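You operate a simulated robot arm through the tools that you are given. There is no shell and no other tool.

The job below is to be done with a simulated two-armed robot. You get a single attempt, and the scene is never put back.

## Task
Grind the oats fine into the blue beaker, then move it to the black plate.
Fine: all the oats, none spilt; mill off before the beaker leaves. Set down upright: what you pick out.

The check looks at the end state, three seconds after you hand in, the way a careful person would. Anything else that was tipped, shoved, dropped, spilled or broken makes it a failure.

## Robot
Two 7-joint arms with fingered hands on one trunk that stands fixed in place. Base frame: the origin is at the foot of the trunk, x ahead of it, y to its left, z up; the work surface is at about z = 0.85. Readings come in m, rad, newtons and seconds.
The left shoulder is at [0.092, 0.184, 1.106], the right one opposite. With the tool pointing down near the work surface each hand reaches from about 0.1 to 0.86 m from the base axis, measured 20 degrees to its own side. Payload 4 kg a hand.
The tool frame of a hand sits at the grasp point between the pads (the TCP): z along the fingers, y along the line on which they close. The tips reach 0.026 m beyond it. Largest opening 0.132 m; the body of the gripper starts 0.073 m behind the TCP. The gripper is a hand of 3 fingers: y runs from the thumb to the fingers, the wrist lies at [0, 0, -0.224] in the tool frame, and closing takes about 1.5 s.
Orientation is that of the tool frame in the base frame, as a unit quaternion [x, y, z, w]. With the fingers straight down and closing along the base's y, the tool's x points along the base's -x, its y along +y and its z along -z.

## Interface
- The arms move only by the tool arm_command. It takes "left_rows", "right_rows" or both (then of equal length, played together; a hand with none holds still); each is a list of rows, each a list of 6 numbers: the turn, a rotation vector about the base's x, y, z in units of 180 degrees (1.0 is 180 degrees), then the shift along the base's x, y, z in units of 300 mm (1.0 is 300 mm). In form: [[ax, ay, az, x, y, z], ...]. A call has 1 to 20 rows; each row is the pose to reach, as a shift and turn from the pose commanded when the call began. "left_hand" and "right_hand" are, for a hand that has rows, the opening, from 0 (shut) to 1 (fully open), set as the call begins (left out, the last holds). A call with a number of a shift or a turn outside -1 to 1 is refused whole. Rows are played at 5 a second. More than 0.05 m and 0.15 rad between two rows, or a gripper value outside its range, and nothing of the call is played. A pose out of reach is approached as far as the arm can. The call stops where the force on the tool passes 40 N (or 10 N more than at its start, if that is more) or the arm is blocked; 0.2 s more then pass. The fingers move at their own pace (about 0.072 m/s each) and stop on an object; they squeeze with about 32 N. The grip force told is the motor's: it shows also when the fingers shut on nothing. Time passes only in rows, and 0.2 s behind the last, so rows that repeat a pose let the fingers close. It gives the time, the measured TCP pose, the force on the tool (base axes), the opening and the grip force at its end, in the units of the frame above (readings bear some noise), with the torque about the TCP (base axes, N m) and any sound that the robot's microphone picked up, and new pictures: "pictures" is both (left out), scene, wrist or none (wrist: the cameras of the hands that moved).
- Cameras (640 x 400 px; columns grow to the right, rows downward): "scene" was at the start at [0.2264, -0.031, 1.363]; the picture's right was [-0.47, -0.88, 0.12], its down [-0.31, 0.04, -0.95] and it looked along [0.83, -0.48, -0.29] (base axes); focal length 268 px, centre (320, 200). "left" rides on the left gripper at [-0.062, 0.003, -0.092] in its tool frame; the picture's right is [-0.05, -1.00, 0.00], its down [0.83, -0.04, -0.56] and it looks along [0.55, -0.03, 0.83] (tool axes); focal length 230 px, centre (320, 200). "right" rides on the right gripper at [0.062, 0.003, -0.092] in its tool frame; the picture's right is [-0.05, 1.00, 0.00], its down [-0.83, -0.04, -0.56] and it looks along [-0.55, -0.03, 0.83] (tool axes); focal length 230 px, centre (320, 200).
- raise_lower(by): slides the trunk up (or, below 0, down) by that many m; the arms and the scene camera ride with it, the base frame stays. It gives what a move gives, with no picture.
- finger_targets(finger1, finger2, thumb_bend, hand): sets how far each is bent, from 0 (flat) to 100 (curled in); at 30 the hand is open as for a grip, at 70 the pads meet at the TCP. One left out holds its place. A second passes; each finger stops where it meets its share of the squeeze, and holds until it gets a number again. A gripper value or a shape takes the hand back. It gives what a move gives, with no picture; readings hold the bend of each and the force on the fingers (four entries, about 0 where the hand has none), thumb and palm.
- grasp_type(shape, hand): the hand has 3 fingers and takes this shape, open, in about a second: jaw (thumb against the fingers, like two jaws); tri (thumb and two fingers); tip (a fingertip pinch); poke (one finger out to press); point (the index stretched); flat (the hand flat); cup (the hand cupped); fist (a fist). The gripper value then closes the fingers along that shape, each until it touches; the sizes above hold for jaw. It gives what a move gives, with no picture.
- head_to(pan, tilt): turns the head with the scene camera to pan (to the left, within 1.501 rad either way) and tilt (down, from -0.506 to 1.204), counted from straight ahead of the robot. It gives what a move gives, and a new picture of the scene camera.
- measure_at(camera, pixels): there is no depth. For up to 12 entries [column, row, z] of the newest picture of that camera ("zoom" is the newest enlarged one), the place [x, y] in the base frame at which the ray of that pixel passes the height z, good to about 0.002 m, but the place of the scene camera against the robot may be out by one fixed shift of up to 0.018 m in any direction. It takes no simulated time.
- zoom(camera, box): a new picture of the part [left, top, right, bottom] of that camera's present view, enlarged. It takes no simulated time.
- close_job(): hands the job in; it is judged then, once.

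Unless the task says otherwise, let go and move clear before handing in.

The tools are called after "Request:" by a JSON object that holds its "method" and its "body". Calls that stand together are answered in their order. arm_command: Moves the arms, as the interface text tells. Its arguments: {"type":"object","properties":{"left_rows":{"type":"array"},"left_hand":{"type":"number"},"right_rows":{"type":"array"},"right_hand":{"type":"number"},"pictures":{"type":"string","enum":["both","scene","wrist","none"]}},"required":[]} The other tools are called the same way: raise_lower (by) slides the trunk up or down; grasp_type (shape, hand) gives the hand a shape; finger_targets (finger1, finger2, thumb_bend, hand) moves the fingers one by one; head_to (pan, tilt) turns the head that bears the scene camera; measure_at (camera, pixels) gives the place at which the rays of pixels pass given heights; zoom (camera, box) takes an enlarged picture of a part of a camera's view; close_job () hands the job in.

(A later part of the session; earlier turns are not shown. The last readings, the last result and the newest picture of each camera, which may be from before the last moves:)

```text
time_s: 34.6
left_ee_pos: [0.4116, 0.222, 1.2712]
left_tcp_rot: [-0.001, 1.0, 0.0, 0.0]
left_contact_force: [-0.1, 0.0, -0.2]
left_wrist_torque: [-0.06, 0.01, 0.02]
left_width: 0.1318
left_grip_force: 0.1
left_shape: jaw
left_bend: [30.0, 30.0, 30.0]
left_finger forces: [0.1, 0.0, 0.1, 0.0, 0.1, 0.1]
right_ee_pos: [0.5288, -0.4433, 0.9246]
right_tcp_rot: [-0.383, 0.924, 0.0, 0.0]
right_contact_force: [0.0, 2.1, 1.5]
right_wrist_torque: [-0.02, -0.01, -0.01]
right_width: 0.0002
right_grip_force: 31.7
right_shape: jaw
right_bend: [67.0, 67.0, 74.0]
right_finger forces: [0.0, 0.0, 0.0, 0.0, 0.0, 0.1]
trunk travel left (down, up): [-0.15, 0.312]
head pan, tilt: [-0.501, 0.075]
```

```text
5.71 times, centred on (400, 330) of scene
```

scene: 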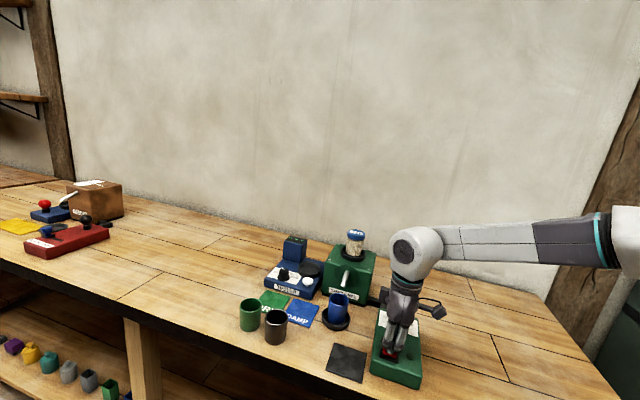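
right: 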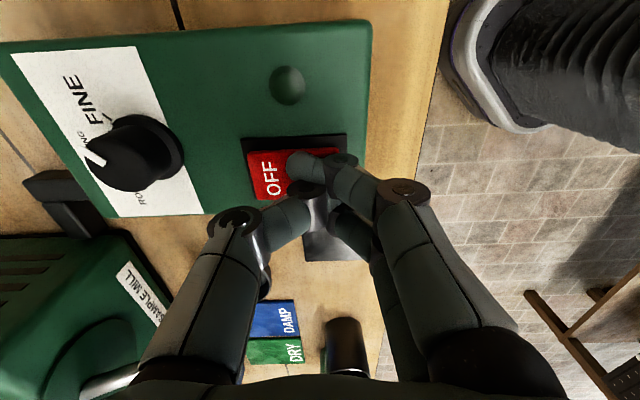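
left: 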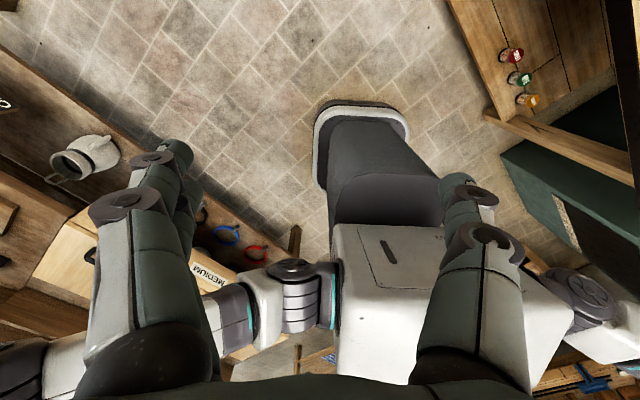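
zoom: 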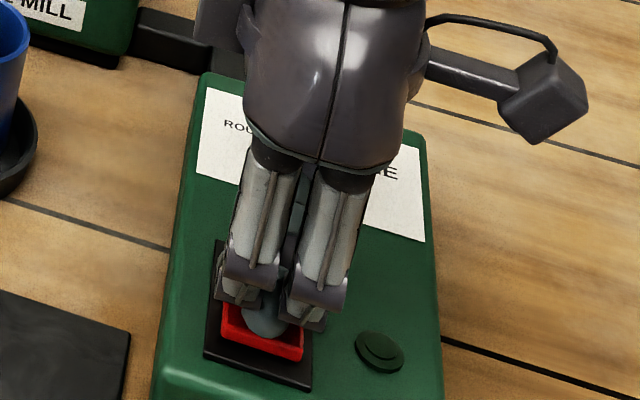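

The fingertips just touch ON (about 2 N) with no sound yet. I'll press a further 8 mm in small steps.

Request:
{"method": "arm_command", "body": {"right_rows": [[0, 0, 0, 0, 0, -0.007], [0, 0, 0, 0, 0, -0.014], [0, 0, 0, 0, 0, -0.02], [0, 0, 0, 0, 0, -0.027]]}}

Request:
{"method": "zoom", "body": {"camera": "scene", "box": [320, 225, 400, 345]}}

```text
time_s: 35.6
left_ee_pos: [0.4093, 0.2246, 1.2729]
left_tcp_rot: [0.0, 1.0, -0.001, 0.002]
left_contact_force: [0.1, 0.8, -0.6]
left_wrist_torque: [0.02, 0.0, 0.02]
left_width: 0.1318
left_grip_force: 0.1
left_shape: jaw
left_bend: [30.0, 30.0, 30.0]
left_finger forces: [0.0, 0.0, 0.0, 0.1, 0.0, 0.0]
right_ee_pos: [0.5275, -0.4399, 0.9212]
right_tcp_rot: [-0.383, 0.924, -0.002, 0.003]
right_contact_force: [-8.9, 5.2, 27.1]
right_wrist_torque: [-0.21, -0.09, -0.11]
right_width: 0.0
right_grip_force: 32.4
right_shape: jaw
right_bend: [71.0, 71.0, 75.0]
right_finger forces: [0.1, 0.0, 0.0, 0.1, 0.1, 0.1]
trunk travel left (down, up): [-0.15, 0.312]
head pan, tilt: [-0.501, 0.075]
```

scene: 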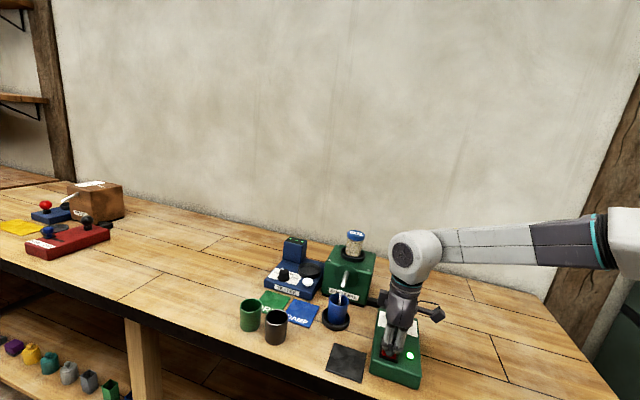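
right: 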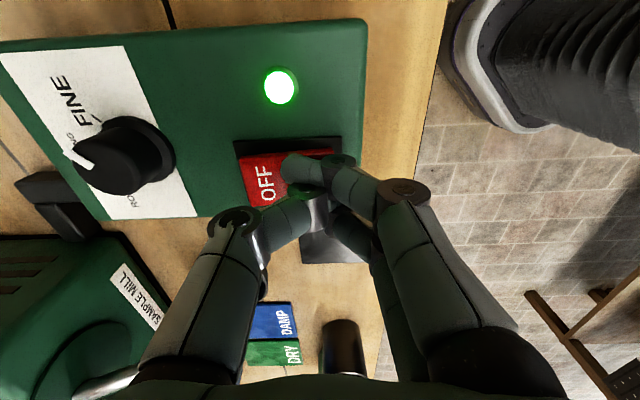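

```text
3.33 times, centred on (360, 285) of scene
```

zoom: 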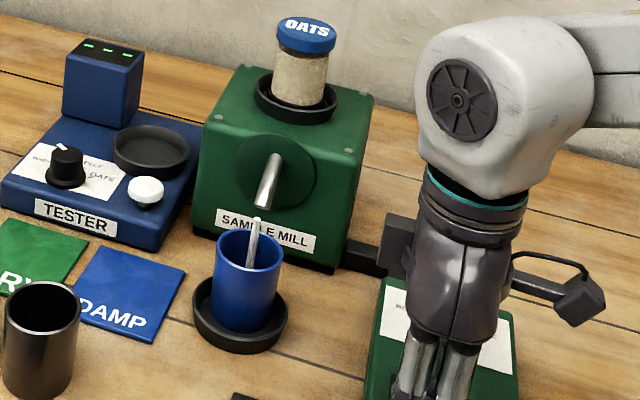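

The lamp lit green, the mill is running and a stream falls from the spout into the blue beaker (about (337,298) in the scene). I'll raise the hand clear of the switch and watch.

Request:
{"method": "arm_command", "body": {"right_rows": [[0, 0, 0, 0, 0, 0.05], [0, 0, 0, 0, 0, 0.12], [0, 0, 0, 0, 0, 0.2]]}}

Request:
{"method": "zoom", "body": {"camera": "scene", "box": [310, 225, 390, 335]}}

Request:
{"method": "zoom", "body": {"camera": "scene", "box": [320, 280, 360, 330]}}

```text
time_s: 36.4
left_ee_pos: [0.4115, 0.2219, 1.2706]
left_tcp_rot: [0.0, 1.0, 0.0, 0.0]
left_contact_force: [0.7, 0.5, 0.1]
left_wrist_torque: [0.02, -0.01, 0.0]
left_width: 0.1321
left_grip_force: 0.1
left_shape: jaw
left_bend: [30.0, 30.0, 30.0]
left_finger forces: [0.0, 0.0, 0.1, 0.0, 0.0, 0.1]
right_ee_pos: [0.5302, -0.4452, 0.977]
right_tcp_rot: [-0.383, 0.924, 0.0, 0.0]
right_contact_force: [-0.1, 0.8, -0.2]
right_wrist_torque: [0.02, -0.02, 0.01]
right_width: 0.0
right_grip_force: 31.3
right_shape: jaw
right_bend: [69.0, 69.0, 75.0]
right_finger forces: [0.1, 0.0, 0.0, 0.0, 0.1, 0.0]
trunk travel left (down, up): [-0.15, 0.312]
head pan, tilt: [-0.501, 0.075]
```

scene: 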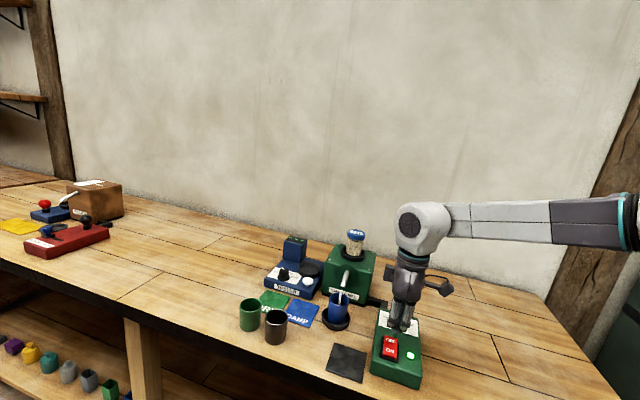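
right: 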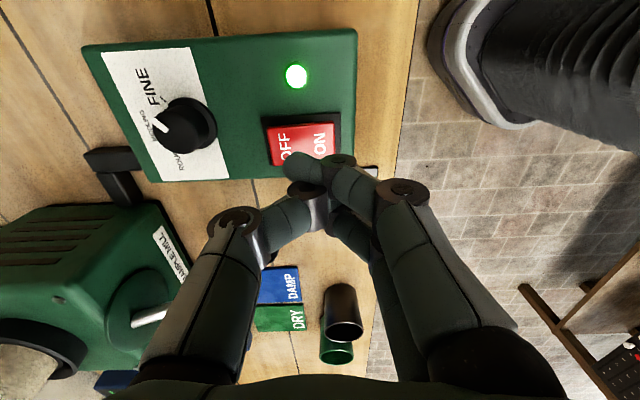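

```text
3.64 times, centred on (350, 280) of scene
```

zoom: 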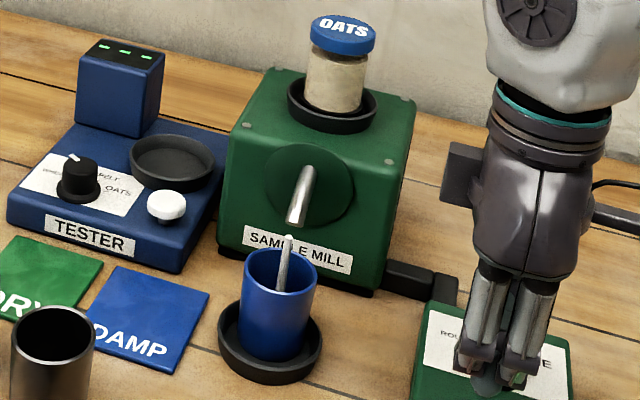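

```text
8.00 times, centred on (340, 305) of scene
```

zoom: 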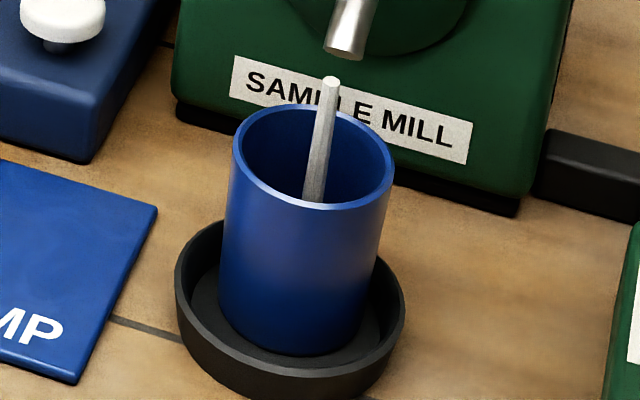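

The stream drops cleanly inside the beaker's mouth and the jar's level is falling. I'll wait with the hand still.

Request:
{"method": "arm_command", "body": {"right_rows": [[0, 0, 0, 0, 0, 0], [0, 0, 0, 0, 0, 0], [0, 0, 0, 0, 0, 0], [0, 0, 0, 0, 0, 0], [0, 0, 0, 0, 0, 0], [0, 0, 0, 0, 0, 0], [0, 0, 0, 0, 0, 0], [0, 0, 0, 0, 0, 0], [0, 0, 0, 0, 0, 0], [0, 0, 0, 0, 0, 0]], "pictures": "scene"}}

Request:
{"method": "zoom", "body": {"camera": "scene", "box": [310, 225, 390, 335]}}

```text
time_s: 38.6
left_ee_pos: [0.4118, 0.2218, 1.2703]
left_tcp_rot: [0.0, 1.0, 0.0, 0.0]
left_contact_force: [0.1, -0.2, -0.1]
left_wrist_torque: [0.0, -0.03, -0.03]
left_width: 0.1321
left_grip_force: 0.1
left_shape: jaw
left_bend: [30.0, 30.0, 30.0]
left_finger forces: [0.1, 0.0, 0.0, 0.0, 0.0, 0.0]
right_ee_pos: [0.5297, -0.4442, 0.9767]
right_tcp_rot: [-0.383, 0.924, -0.001, 0.0]
right_contact_force: [0.7, -0.1, -0.5]
right_wrist_torque: [0.04, -0.01, 0.0]
right_width: 0.0
right_grip_force: 31.7
right_shape: jaw
right_bend: [69.0, 69.0, 75.0]
right_finger forces: [0.0, 0.1, 0.1, 0.0, 0.0, 0.1]
trunk travel left (down, up): [-0.15, 0.312]
head pan, tilt: [-0.501, 0.075]
```

scene: 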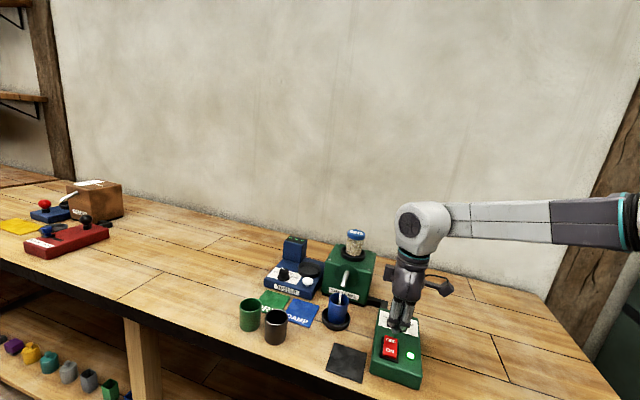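

```text
3.64 times, centred on (350, 280) of scene
```

zoom: 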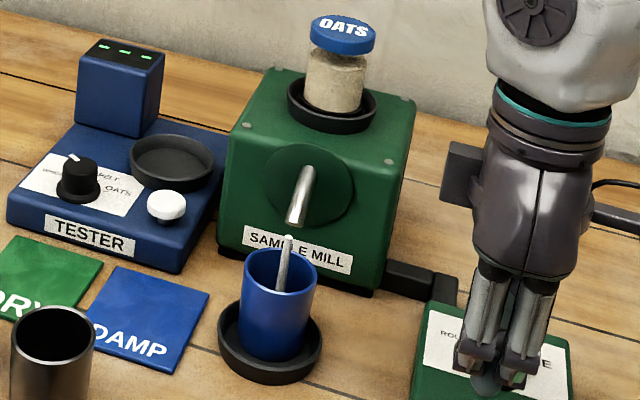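

The oats level in the jar keeps dropping (top of oats now visibly below the lid). I'll wait longer.

Request:
{"method": "arm_command", "body": {"right_rows": [[0, 0, 0, 0, 0, 0], [0, 0, 0, 0, 0, 0], [0, 0, 0, 0, 0, 0], [0, 0, 0, 0, 0, 0], [0, 0, 0, 0, 0, 0], [0, 0, 0, 0, 0, 0], [0, 0, 0, 0, 0, 0], [0, 0, 0, 0, 0, 0], [0, 0, 0, 0, 0, 0], [0, 0, 0, 0, 0, 0], [0, 0, 0, 0, 0, 0], [0, 0, 0, 0, 0, 0], [0, 0, 0, 0, 0, 0], [0, 0, 0, 0, 0, 0], [0, 0, 0, 0, 0, 0], [0, 0, 0, 0, 0, 0], [0, 0, 0, 0, 0, 0], [0, 0, 0, 0, 0, 0], [0, 0, 0, 0, 0, 0], [0, 0, 0, 0, 0, 0]], "pictures": "scene"}}

Request:
{"method": "zoom", "body": {"camera": "scene", "box": [310, 225, 390, 335]}}

```text
time_s: 42.8
left_ee_pos: [0.4119, 0.2208, 1.2713]
left_tcp_rot: [0.001, 1.0, 0.0, -0.001]
left_contact_force: [-0.1, 0.2, -0.6]
left_wrist_torque: [0.0, 0.0, -0.02]
left_width: 0.1318
left_grip_force: 0.1
left_shape: jaw
left_bend: [30.0, 30.0, 30.0]
left_finger forces: [0.0, 0.0, 0.0, 0.1, 0.0, 0.0]
right_ee_pos: [0.5292, -0.4441, 0.9778]
right_tcp_rot: [-0.383, 0.924, 0.001, 0.0]
right_contact_force: [0.0, 0.6, 0.0]
right_wrist_torque: [0.02, 0.03, 0.01]
right_width: 0.0001
right_grip_force: 31.6
right_shape: jaw
right_bend: [69.0, 69.0, 75.0]
right_finger forces: [0.1, 0.1, 0.0, 0.0, 0.1, 0.0]
trunk travel left (down, up): [-0.15, 0.312]
head pan, tilt: [-0.501, 0.075]
```

scene: 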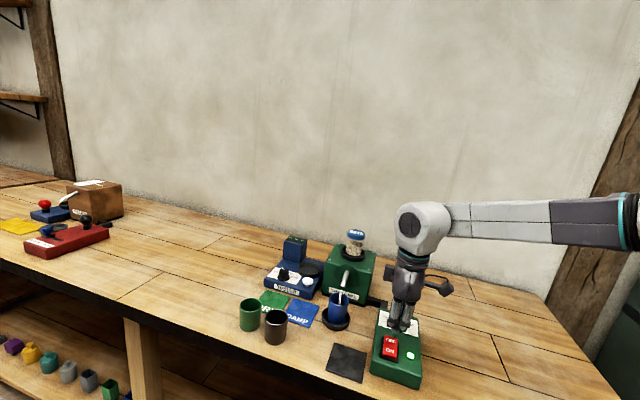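

```text
3.64 times, centred on (350, 280) of scene
```

zoom: 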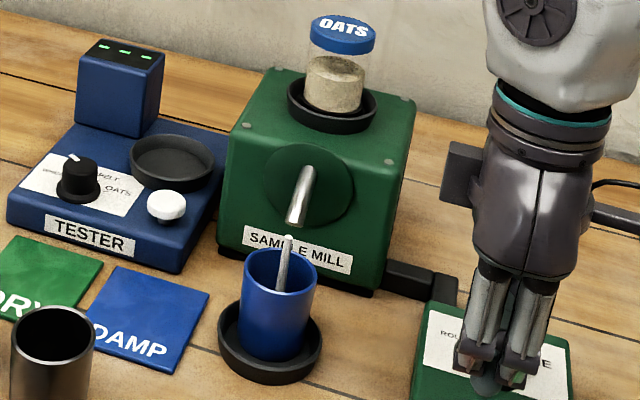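

About half the oats are gone after 7 s. I'll continue waiting.

Request:
{"method": "arm_command", "body": {"right_rows": [[0, 0, 0, 0, 0, 0], [0, 0, 0, 0, 0, 0], [0, 0, 0, 0, 0, 0], [0, 0, 0, 0, 0, 0], [0, 0, 0, 0, 0, 0], [0, 0, 0, 0, 0, 0], [0, 0, 0, 0, 0, 0], [0, 0, 0, 0, 0, 0], [0, 0, 0, 0, 0, 0], [0, 0, 0, 0, 0, 0], [0, 0, 0, 0, 0, 0], [0, 0, 0, 0, 0, 0], [0, 0, 0, 0, 0, 0], [0, 0, 0, 0, 0, 0], [0, 0, 0, 0, 0, 0], [0, 0, 0, 0, 0, 0], [0, 0, 0, 0, 0, 0], [0, 0, 0, 0, 0, 0], [0, 0, 0, 0, 0, 0], [0, 0, 0, 0, 0, 0]], "pictures": "scene"}}

Request:
{"method": "zoom", "body": {"camera": "scene", "box": [310, 225, 390, 335]}}

```text
time_s: 47.0
left_ee_pos: [0.4129, 0.222, 1.2706]
left_tcp_rot: [0.001, 1.0, 0.0, 0.0]
left_contact_force: [0.2, -0.2, 0.6]
left_wrist_torque: [-0.02, -0.02, -0.01]
left_width: 0.1319
left_grip_force: 0.0
left_shape: jaw
left_bend: [30.0, 30.0, 30.0]
left_finger forces: [0.0, 0.0, 0.1, 0.1, 0.1, 0.0]
right_ee_pos: [0.531, -0.4448, 0.9778]
right_tcp_rot: [-0.382, 0.924, 0.0, 0.001]
right_contact_force: [-0.7, 1.1, 0.2]
right_wrist_torque: [-0.01, -0.01, -0.01]
right_width: 0.0001
right_grip_force: 32.0
right_shape: jaw
right_bend: [69.0, 69.0, 75.0]
right_finger forces: [0.0, 0.0, 0.0, 0.1, 0.0, 0.1]
trunk travel left (down, up): [-0.15, 0.312]
head pan, tilt: [-0.501, 0.075]
```

scene: 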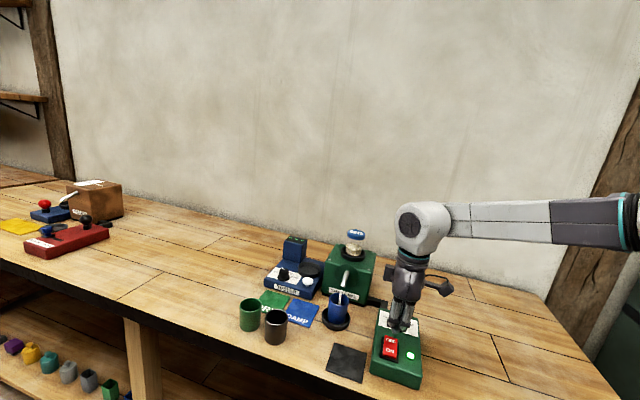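

```text
3.64 times, centred on (350, 280) of scene
```

zoom: 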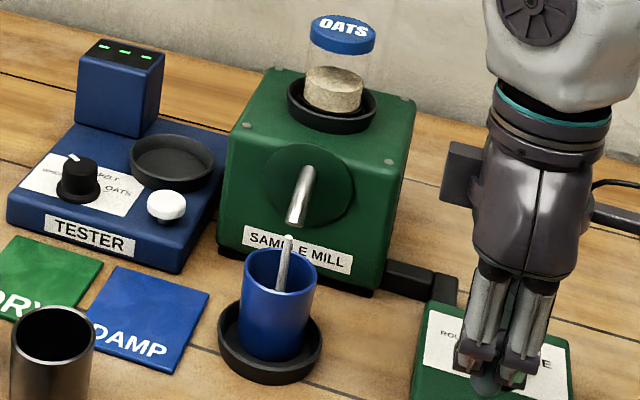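

The jar is now about a third full. I'll keep waiting.

Request:
{"method": "arm_command", "body": {"right_rows": [[0, 0, 0, 0, 0, 0], [0, 0, 0, 0, 0, 0], [0, 0, 0, 0, 0, 0], [0, 0, 0, 0, 0, 0], [0, 0, 0, 0, 0, 0], [0, 0, 0, 0, 0, 0], [0, 0, 0, 0, 0, 0], [0, 0, 0, 0, 0, 0], [0, 0, 0, 0, 0, 0], [0, 0, 0, 0, 0, 0], [0, 0, 0, 0, 0, 0], [0, 0, 0, 0, 0, 0], [0, 0, 0, 0, 0, 0], [0, 0, 0, 0, 0, 0], [0, 0, 0, 0, 0, 0], [0, 0, 0, 0, 0, 0], [0, 0, 0, 0, 0, 0], [0, 0, 0, 0, 0, 0], [0, 0, 0, 0, 0, 0], [0, 0, 0, 0, 0, 0]], "pictures": "scene"}}

Request:
{"method": "zoom", "body": {"camera": "scene", "box": [310, 225, 390, 335]}}

```text
time_s: 51.2
left_ee_pos: [0.4131, 0.2223, 1.2713]
left_tcp_rot: [0.0, 1.0, 0.0, 0.0]
left_contact_force: [-0.2, 0.8, -0.4]
left_wrist_torque: [0.0, 0.04, 0.0]
left_width: 0.1319
left_grip_force: 0.0
left_shape: jaw
left_bend: [30.0, 30.0, 30.0]
left_finger forces: [0.0, 0.0, 0.0, 0.0, 0.0, 0.2]
right_ee_pos: [0.5289, -0.4447, 0.9774]
right_tcp_rot: [-0.383, 0.924, -0.001, 0.0]
right_contact_force: [0.0, 0.6, 0.0]
right_wrist_torque: [0.02, -0.01, 0.0]
right_width: 0.0
right_grip_force: 31.7
right_shape: jaw
right_bend: [69.0, 69.0, 75.0]
right_finger forces: [0.0, 0.0, 0.0, 0.0, 0.0, 0.0]
trunk travel left (down, up): [-0.15, 0.312]
head pan, tilt: [-0.501, 0.075]
```

scene: 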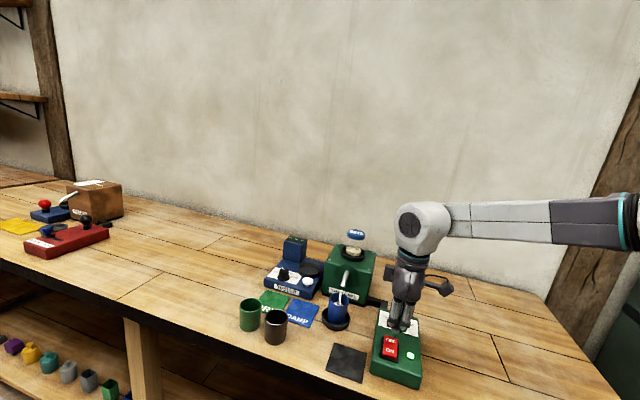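

```text
3.64 times, centred on (350, 280) of scene
```

zoom: 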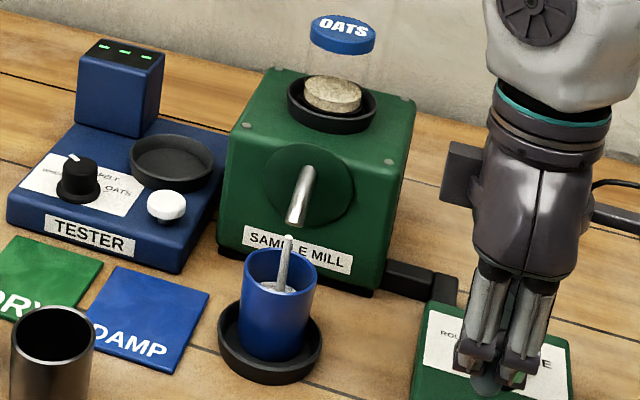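

The jar is nearly empty and the meal is visible inside the beaker below the rim. I'll wait another 3–4 s.

Request:
{"method": "arm_command", "body": {"right_rows": [[0, 0, 0, 0, 0, 0], [0, 0, 0, 0, 0, 0], [0, 0, 0, 0, 0, 0], [0, 0, 0, 0, 0, 0], [0, 0, 0, 0, 0, 0], [0, 0, 0, 0, 0, 0], [0, 0, 0, 0, 0, 0], [0, 0, 0, 0, 0, 0], [0, 0, 0, 0, 0, 0], [0, 0, 0, 0, 0, 0], [0, 0, 0, 0, 0, 0], [0, 0, 0, 0, 0, 0], [0, 0, 0, 0, 0, 0], [0, 0, 0, 0, 0, 0], [0, 0, 0, 0, 0, 0], [0, 0, 0, 0, 0, 0], [0, 0, 0, 0, 0, 0], [0, 0, 0, 0, 0, 0]], "pictures": "scene"}}

Request:
{"method": "zoom", "body": {"camera": "scene", "box": [310, 225, 390, 335]}}

```text
time_s: 55.0
left_ee_pos: [0.4129, 0.2215, 1.2717]
left_tcp_rot: [0.0, 1.0, 0.001, 0.0]
left_contact_force: [-0.2, -0.8, -0.5]
left_wrist_torque: [-0.02, 0.0, -0.01]
left_width: 0.1319
left_grip_force: 0.0
left_shape: jaw
left_bend: [30.0, 30.0, 30.0]
left_finger forces: [0.0, 0.0, 0.1, 0.0, 0.1, 0.1]
right_ee_pos: [0.5288, -0.4438, 0.9775]
right_tcp_rot: [-0.384, 0.923, -0.001, 0.0]
right_contact_force: [-1.0, -0.3, -0.1]
right_wrist_torque: [0.03, -0.01, -0.03]
right_width: 0.0
right_grip_force: 32.2
right_shape: jaw
right_bend: [69.0, 69.0, 75.0]
right_finger forces: [0.0, 0.0, 0.1, 0.0, 0.0, 0.0]
trunk travel left (down, up): [-0.15, 0.312]
head pan, tilt: [-0.501, 0.075]
```

scene: 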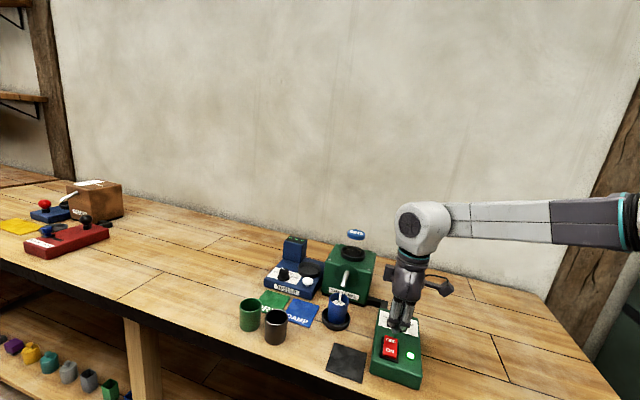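

```text
3.64 times, centred on (350, 280) of scene
```

zoom: 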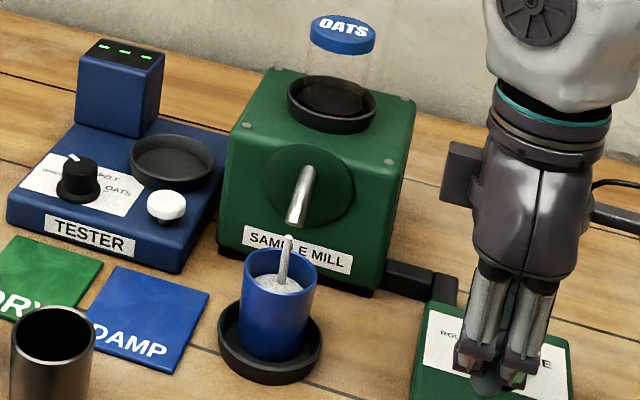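

The jar is empty but the stream still flows. I'll wait until the stream stops.

Request:
{"method": "arm_command", "body": {"right_rows": [[0, 0, 0, 0, 0, 0], [0, 0, 0, 0, 0, 0], [0, 0, 0, 0, 0, 0], [0, 0, 0, 0, 0, 0], [0, 0, 0, 0, 0, 0], [0, 0, 0, 0, 0, 0], [0, 0, 0, 0, 0, 0], [0, 0, 0, 0, 0, 0], [0, 0, 0, 0, 0, 0], [0, 0, 0, 0, 0, 0]], "pictures": "scene"}}

Request:
{"method": "zoom", "body": {"camera": "scene", "box": [310, 225, 390, 335]}}

```text
time_s: 57.2
left_ee_pos: [0.4119, 0.2225, 1.2714]
left_tcp_rot: [0.0, 1.0, 0.0, 0.0]
left_contact_force: [0.1, -0.3, -0.2]
left_wrist_torque: [0.03, 0.02, 0.0]
left_width: 0.1318
left_grip_force: 0.1
left_shape: jaw
left_bend: [30.0, 30.0, 30.0]
left_finger forces: [0.1, 0.0, 0.0, 0.0, 0.1, 0.1]
right_ee_pos: [0.5298, -0.4449, 0.9777]
right_tcp_rot: [-0.383, 0.924, 0.0, 0.0]
right_contact_force: [0.7, 0.1, 0.0]
right_wrist_torque: [0.04, 0.02, -0.01]
right_width: 0.0
right_grip_force: 32.2
right_shape: jaw
right_bend: [69.0, 69.0, 75.0]
right_finger forces: [0.0, 0.1, 0.0, 0.0, 0.1, 0.0]
trunk travel left (down, up): [-0.15, 0.312]
head pan, tilt: [-0.501, 0.075]
```

scene: 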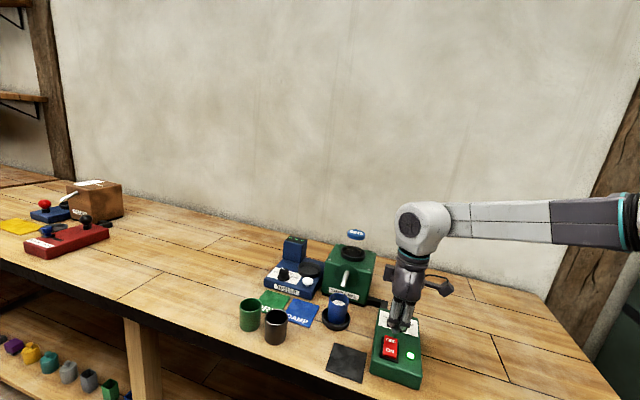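

```text
3.64 times, centred on (350, 280) of scene
```

zoom: 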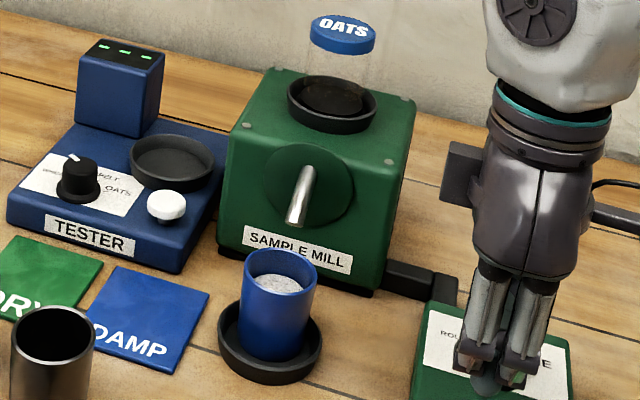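

The stream has stopped; jar and mill are empty and the beaker holds the meal below its rim. I'll move over the OFF end of the rocker.

Request:
{"method": "arm_command", "body": {"right_rows": [[0, 0, 0, 0.04, -0.035, 0.04], [0, 0, 0, 0.079, -0.069, 0.04], [0, 0, 0, 0.079, -0.069, 0.04]], "pictures": "wrist"}}

Request:
{"method": "zoom", "body": {"camera": "right", "box": [240, 50, 400, 230]}}

Request:
{"method": "zoom", "body": {"camera": "scene", "box": [325, 280, 355, 320]}}

```text
time_s: 58.0
left_ee_pos: [0.4121, 0.2222, 1.2705]
left_tcp_rot: [0.0, 1.0, 0.0, 0.0]
left_contact_force: [-0.1, 0.3, -0.5]
left_wrist_torque: [-0.01, 0.03, -0.03]
left_width: 0.1318
left_grip_force: 0.1
left_shape: jaw
left_bend: [30.0, 30.0, 30.0]
left_finger forces: [0.1, 0.0, 0.1, 0.0, 0.1, 0.0]
right_ee_pos: [0.552, -0.4646, 0.9896]
right_tcp_rot: [-0.382, 0.924, 0.0, 0.0]
right_contact_force: [-1.1, -0.6, -0.2]
right_wrist_torque: [0.01, -0.03, 0.0]
right_width: 0.0
right_grip_force: 32.2
right_shape: jaw
right_bend: [69.0, 69.0, 75.0]
right_finger forces: [0.0, 0.1, 0.1, 0.0, 0.0, 0.1]
trunk travel left (down, up): [-0.15, 0.312]
head pan, tilt: [-0.501, 0.075]
```

right: 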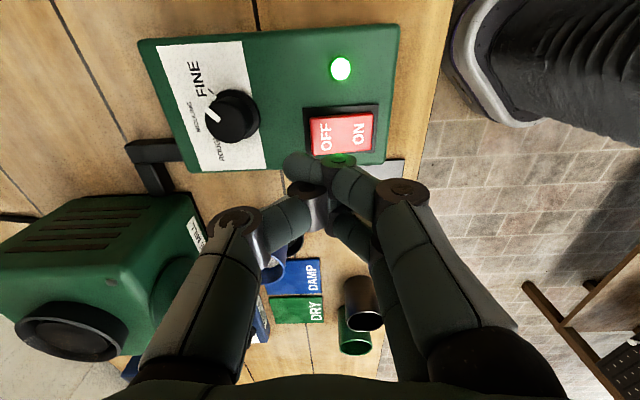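

```text
2.22 times, centred on (320, 140) of right
```

zoom: 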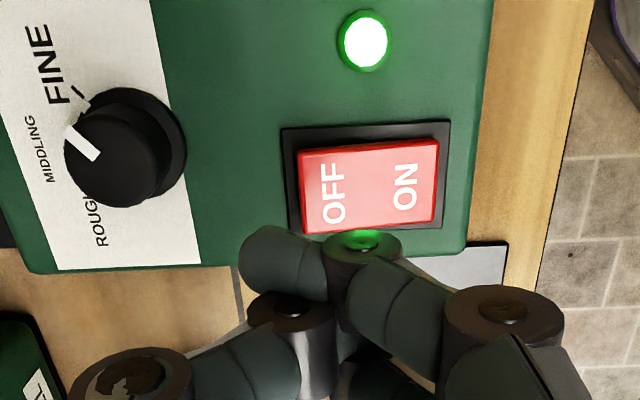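

```text
10.00 times, centred on (340, 300) of scene
```

zoom: 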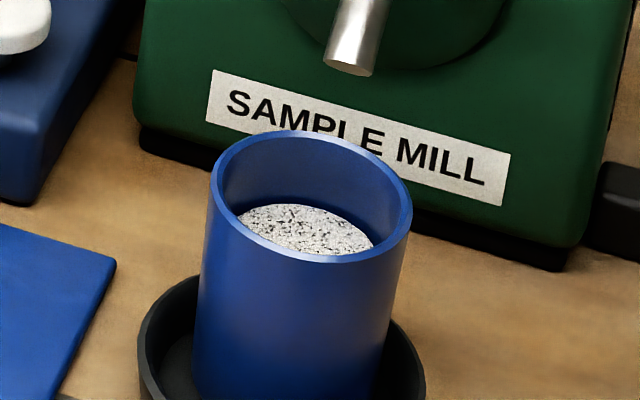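

The meal sits well below the rim. I'll measure the raised OFF end and recheck the dial pointer.

Request:
{"method": "measure_at", "body": {"camera": "right", "pixels": [[325.4, 137.7, 0.905], [313, 139, 0.905], [357, 135, 0.895], [218, 118, 0.912], [207, 108.5, 0.912], [224.5, 122, 0.912]]}}

Request:
{"method": "zoom", "body": {"camera": "right", "box": [190, 75, 270, 155]}}

```text
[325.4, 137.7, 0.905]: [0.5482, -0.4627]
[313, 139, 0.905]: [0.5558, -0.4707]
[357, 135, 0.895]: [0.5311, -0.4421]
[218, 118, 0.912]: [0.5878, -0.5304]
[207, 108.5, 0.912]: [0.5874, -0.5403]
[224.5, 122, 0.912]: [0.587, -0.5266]
```

```text
5.00 times, centred on (230, 115) of right
```

zoom: 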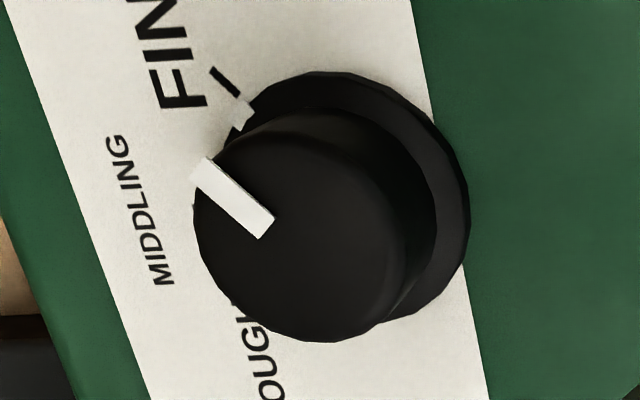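

The pointer reads -92°, right on FINE. Now I'll press the OFF end down in the same way.

Request:
{"method": "arm_command", "body": {"right_rows": [[0, 0, 0, 0.004, -0.004, -0.07], [0, 0, 0, 0.004, -0.004, -0.14], [0, 0, 0, 0.004, -0.004, -0.19], [0, 0, 0, 0.004, -0.004, -0.21], [0, 0, 0, 0.004, -0.004, -0.22], [0, 0, 0, 0.004, -0.004, -0.229], [0, 0, 0, 0.004, -0.004, -0.237], [0, 0, 0, 0.004, -0.004, -0.243]]}}

Request:
{"method": "zoom", "body": {"camera": "right", "box": [240, 50, 400, 230]}}

```text
time_s: 60.0
left_ee_pos: [0.4114, 0.2223, 1.2705]
left_tcp_rot: [0.0, 1.0, 0.0, 0.0]
left_contact_force: [0.0, -0.9, 0.0]
left_wrist_torque: [0.01, 0.0, -0.03]
left_width: 0.1318
left_grip_force: 0.1
left_shape: jaw
left_bend: [30.0, 30.0, 30.0]
left_finger forces: [0.1, 0.0, 0.0, 0.0, 0.0, 0.0]
right_ee_pos: [0.5565, -0.4662, 0.9204]
right_tcp_rot: [-0.382, 0.924, -0.004, 0.006]
right_contact_force: [-2.5, -6.1, 19.5]
right_wrist_torque: [-0.04, 0.24, 0.09]
right_width: 0.0001
right_grip_force: 32.1
right_shape: jaw
right_bend: [69.0, 69.0, 76.0]
right_finger forces: [0.1, 0.1, 0.0, 0.0, 46.2, 0.1]
trunk travel left (down, up): [-0.15, 0.312]
head pan, tilt: [-0.501, 0.075]
stopped in row 8 (right hand): the force on the tool passed its limit at 41 N (the readings are from after the stop); the commanded pose is now the measured one
```

scene: 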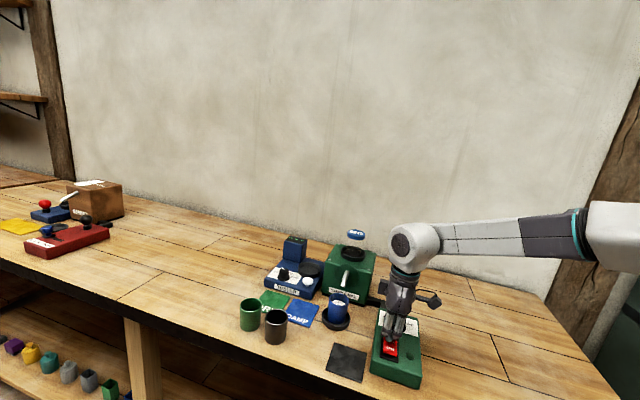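
right: 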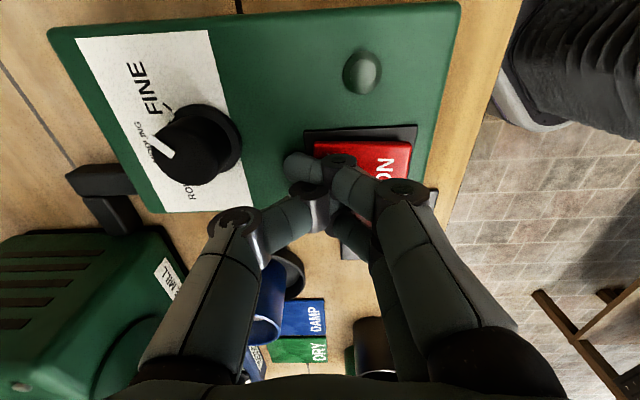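

```text
2.22 times, centred on (320, 140) of right
```

zoom: 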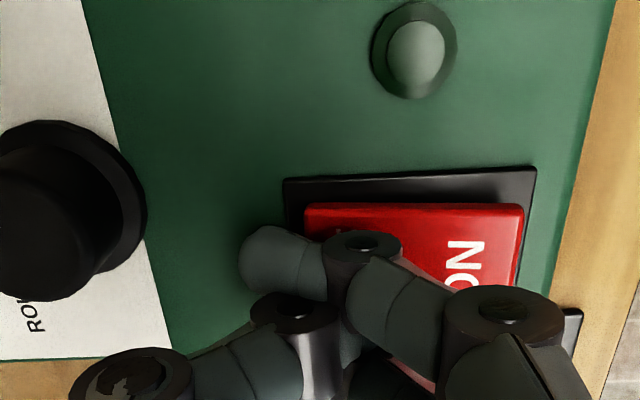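

The lamp is dark and the ON end is raised again, so the mill is off. I'll lift the hand, correcting the slight tilt, and check.

Request:
{"method": "arm_command", "body": {"right_rows": [[0, 0, 0, 0, 0, 0.05], [0.0005, 0.002, 0.0003, 0, 0, 0.14], [0.0009, 0.0045, 0.0006, 0, 0, 0.27], [0.0009, 0.0045, 0.0006, 0, 0, 0.27]]}}

Request:
{"method": "zoom", "body": {"camera": "scene", "box": [300, 225, 440, 385]}}

```text
time_s: 61.0
left_ee_pos: [0.4125, 0.2204, 1.2707]
left_tcp_rot: [0.0, 1.0, 0.001, 0.0]
left_contact_force: [0.0, 0.0, -0.7]
left_wrist_torque: [0.0, -0.01, 0.01]
left_width: 0.1319
left_grip_force: 0.0
left_shape: jaw
left_bend: [30.0, 30.0, 30.0]
left_finger forces: [0.1, 0.0, 0.0, 0.0, 0.0, 0.1]
right_ee_pos: [0.5562, -0.4657, 0.9981]
right_tcp_rot: [-0.383, 0.924, 0.003, -0.004]
right_contact_force: [0.2, -0.4, -0.3]
right_wrist_torque: [0.0, -0.01, 0.0]
right_width: 0.0
right_grip_force: 32.5
right_shape: jaw
right_bend: [69.0, 69.0, 75.0]
right_finger forces: [0.0, 0.1, 0.0, 0.0, 0.0, 0.0]
trunk travel left (down, up): [-0.15, 0.312]
head pan, tilt: [-0.501, 0.075]
```

scene: 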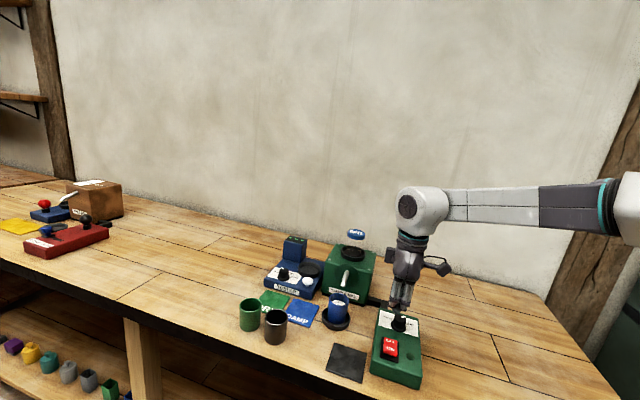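
right: 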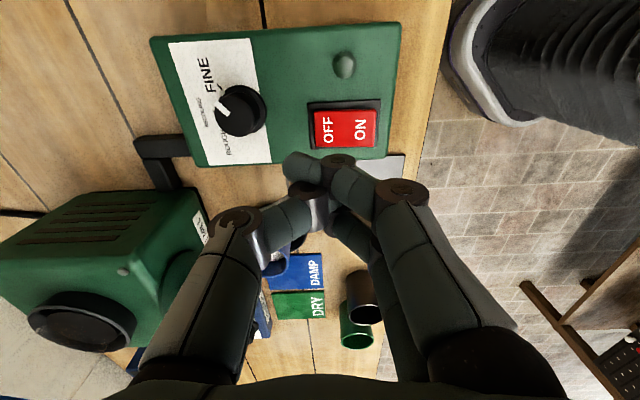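

```text
2.50 times, centred on (370, 305) of scene
```

zoom: 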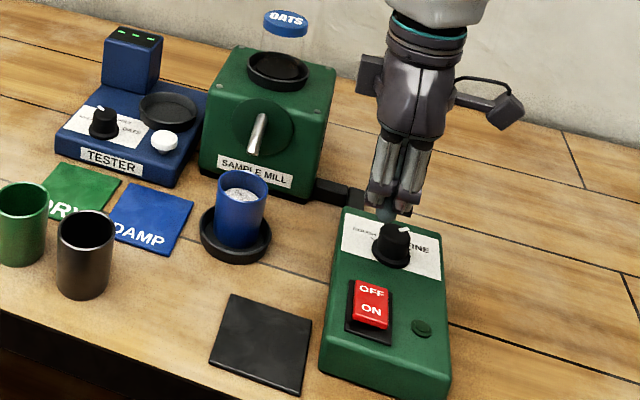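

The rocker shows OFF pressed, lamp dark, beaker with meal in the dish. I'll open the hand to 0.6 and trim the small tilt before going back to the beaker.

Request:
{"method": "arm_command", "body": {"right_rows": [[-0.0006, -0.0031, -0.0004, 0, 0, 0.02], [-0.0006, -0.0031, -0.0004, 0, 0, 0.04], [-0.0006, -0.0031, -0.0004, 0, 0, 0.04]], "right_hand": 0.6, "pictures": "none"}}

```text
time_s: 61.8
left_ee_pos: [0.412, 0.2216, 1.2708]
left_tcp_rot: [0.0, 1.0, 0.0, 0.0]
left_contact_force: [-0.3, 0.7, 0.3]
left_wrist_torque: [-0.01, -0.03, 0.02]
left_width: 0.1318
left_grip_force: 0.1
left_shape: jaw
left_bend: [30.0, 30.0, 30.0]
left_finger forces: [0.0, 0.0, 0.1, 0.0, 0.0, 0.0]
right_ee_pos: [0.5552, -0.4663, 1.0108]
right_tcp_rot: [-0.382, 0.924, -0.001, 0.002]
right_contact_force: [0.4, -0.1, 0.4]
right_wrist_torque: [-0.02, -0.04, -0.03]
right_width: 0.0788
right_grip_force: 0.0
right_shape: jaw
right_bend: [71.0, 71.0, 71.0]
right_finger forces: [0.0, 0.0, 0.1, 0.0, 0.0, 0.0]
trunk travel left (down, up): [-0.15, 0.312]
head pan, tilt: [-0.501, 0.075]
```

Now over to the beaker, turning to yaw −45° at z≈1.01.

Request:
{"method": "arm_command", "body": {"right_rows": [[0, 0, -0.0417, 0.039, 0.0136, 0], [0, 0, -0.0833, 0.078, 0.027, 0], [0, 0, -0.125, 0.117, 0.041, 0], [0, 0, -0.1667, 0.156, 0.054, 0], [0, 0, -0.2083, 0.195, 0.068, 0], [0, 0, -0.25, 0.2345, 0.0815, 0], [0, 0, -0.2917, 0.2736, 0.095, 0], [0, 0, -0.3333, 0.3127, 0.109, 0], [0, 0, -0.375, 0.352, 0.122, 0], [0, 0, -0.4167, 0.391, 0.136, 0], [0, 0, -0.4583, 0.43, 0.149, 0], [0, 0, -0.5, 0.469, 0.163, 0], [0, 0, -0.5, 0.469, 0.163, 0]]}}

Request:
{"method": "zoom", "body": {"camera": "right", "box": [230, 50, 410, 270]}}

```text
time_s: 64.6
left_ee_pos: [0.4118, 0.2225, 1.2713]
left_tcp_rot: [0.0, 1.0, 0.0, -0.001]
left_contact_force: [-0.1, -0.9, 0.1]
left_wrist_torque: [-0.03, -0.02, -0.01]
left_width: 0.1321
left_grip_force: 0.1
left_shape: jaw
left_bend: [30.0, 30.0, 30.0]
left_finger forces: [0.1, 0.1, 0.0, 0.0, 0.0, 0.1]
right_ee_pos: [0.6981, -0.4182, 1.0125]
right_tcp_rot: [0.383, 0.924, -0.002, 0.0]
right_contact_force: [-0.3, 0.2, 0.2]
right_wrist_torque: [-0.03, 0.04, 0.01]
right_width: 0.0787
right_grip_force: 0.0
right_shape: jaw
right_bend: [71.0, 71.0, 71.0]
right_finger forces: [0.0, 0.1, 0.1, 0.0, 0.0, 0.0]
trunk travel left (down, up): [-0.15, 0.312]
head pan, tilt: [-0.501, 0.075]
```

scene: 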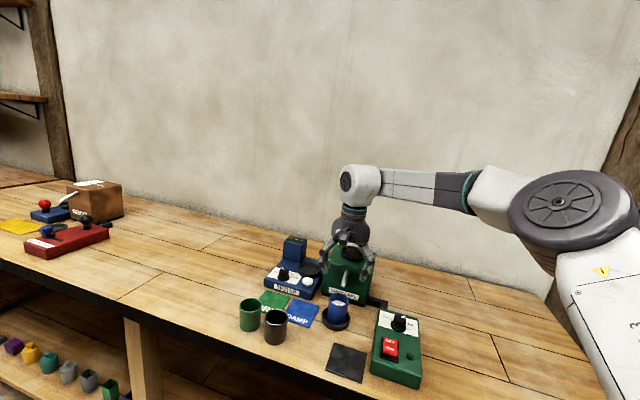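
right: 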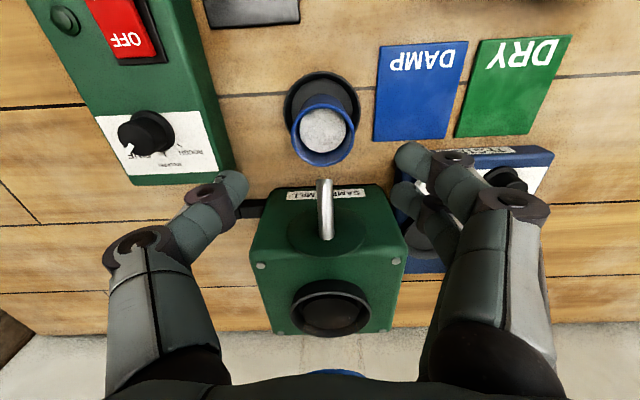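

```text
1.82 times, centred on (320, 160) of right
```

zoom: 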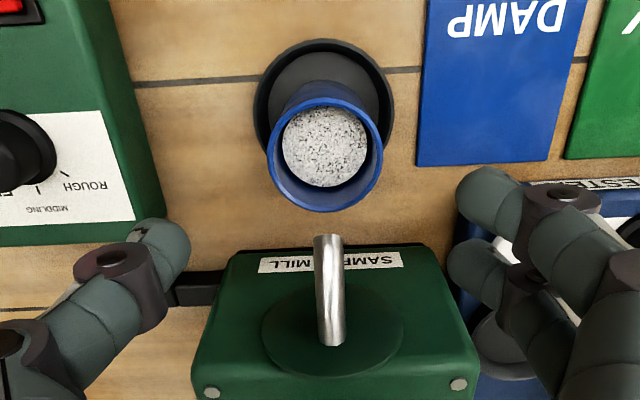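

The meal lies in the beaker with nothing spilled on the dish, and the hand is centred over it. I'll descend to the same grip height and check.

Request:
{"method": "arm_command", "body": {"right_rows": [[0, 0, 0, 0, 0, -0.09], [0, 0, 0, 0, 0, -0.18], [0, 0, 0, 0, 0, -0.25], [0, 0, 0, 0, 0, -0.31], [0, 0, 0, 0, 0, -0.345], [0, 0, 0, 0, 0, -0.363], [0, 0, 0, 0, 0, -0.363]]}}

```text
time_s: 66.2
left_ee_pos: [0.4126, 0.2211, 1.2703]
left_tcp_rot: [0.0, 1.0, 0.0, -0.001]
left_contact_force: [-0.2, -0.4, 0.6]
left_wrist_torque: [0.0, 0.02, -0.01]
left_width: 0.1321
left_grip_force: 0.0
left_shape: jaw
left_bend: [30.0, 30.0, 30.0]
left_finger forces: [0.0, 0.1, 0.0, 0.0, 0.1, 0.0]
right_ee_pos: [0.6972, -0.4181, 0.9026]
right_tcp_rot: [0.383, 0.924, -0.002, 0.0]
right_contact_force: [0.0, 0.5, 0.1]
right_wrist_torque: [0.02, 0.04, 0.03]
right_width: 0.0788
right_grip_force: 0.0
right_shape: jaw
right_bend: [71.0, 71.0, 71.0]
right_finger forces: [0.0, 0.0, 0.1, 0.1, 0.1, 0.1]
trunk travel left (down, up): [-0.15, 0.312]
head pan, tilt: [-0.501, 0.075]
```

scene: 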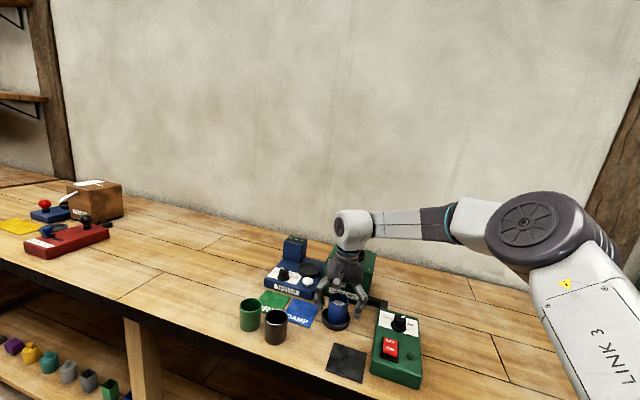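
right: 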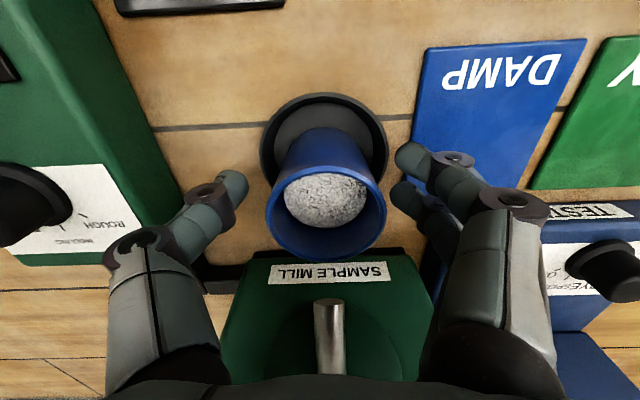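

The rim centre is at col 326, about 3 mm to the +u side of the hand centre. I'll shift 3 mm first and then close.

Request:
{"method": "arm_command", "body": {"right_rows": [[0, 0, 0, 0.007, 0.007, 0], [0, 0, 0, 0.007, 0.007, 0]], "pictures": "none"}}

Request:
{"method": "arm_command", "body": {"right_rows": [[0, 0, 0, 0, 0, 0], [0, 0, 0, 0, 0, 0], [0, 0, 0, 0, 0, 0], [0, 0, 0, 0, 0, 0], [0, 0, 0, 0, 0, 0], [0, 0, 0, 0, 0, 0]], "right_hand": 0.0}}

```text
time_s: 66.8
left_ee_pos: [0.4125, 0.222, 1.2709]
left_tcp_rot: [0.0, 1.0, 0.0, 0.0]
left_contact_force: [-1.0, -0.9, 0.9]
left_wrist_torque: [-0.02, -0.02, 0.03]
left_width: 0.1317
left_grip_force: 0.1
left_shape: jaw
left_bend: [30.0, 30.0, 30.0]
left_finger forces: [0.0, 0.0, 0.1, 0.1, 0.0, 0.0]
right_ee_pos: [0.6992, -0.4153, 0.9025]
right_tcp_rot: [0.382, 0.924, -0.001, 0.001]
right_contact_force: [0.2, 0.2, -0.3]
right_wrist_torque: [-0.03, 0.01, 0.0]
right_width: 0.0788
right_grip_force: 0.1
right_shape: jaw
right_bend: [71.0, 71.0, 71.0]
right_finger forces: [0.0, 0.1, 0.0, 0.0, 0.0, 0.0]
trunk travel left (down, up): [-0.15, 0.312]
head pan, tilt: [-0.501, 0.075]
```

```text
time_s: 68.2
left_ee_pos: [0.413, 0.2218, 1.2703]
left_tcp_rot: [0.0, 1.0, 0.001, 0.0]
left_contact_force: [0.1, 0.5, -0.5]
left_wrist_torque: [0.0, -0.02, 0.0]
left_width: 0.1321
left_grip_force: 0.2
left_shape: jaw
left_bend: [30.0, 30.0, 30.0]
left_finger forces: [0.0, 0.0, 0.0, 0.0, 0.1, 0.0]
right_ee_pos: [0.6997, -0.4153, 0.9019]
right_tcp_rot: [0.382, 0.924, -0.002, 0.0]
right_contact_force: [-1.0, 1.0, -0.3]
right_wrist_torque: [0.0, 0.02, 0.03]
right_width: 0.0403
right_grip_force: 32.0
right_shape: jaw
right_bend: [73.0, 74.0, 70.0]
right_finger forces: [15.1, 14.3, 0.0, 0.0, 26.6, 0.0]
trunk travel left (down, up): [-0.15, 0.312]
head pan, tilt: [-0.501, 0.075]
```

scene: 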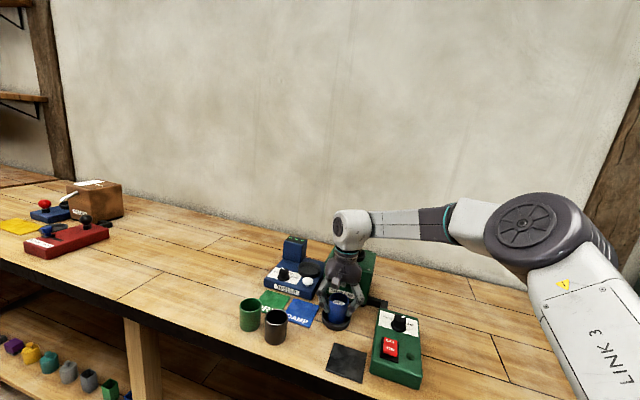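
right: 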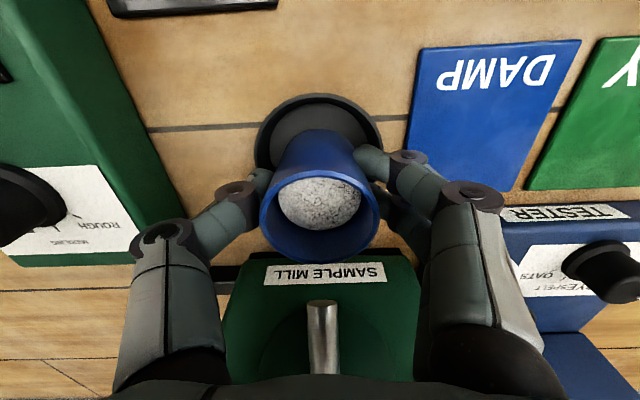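

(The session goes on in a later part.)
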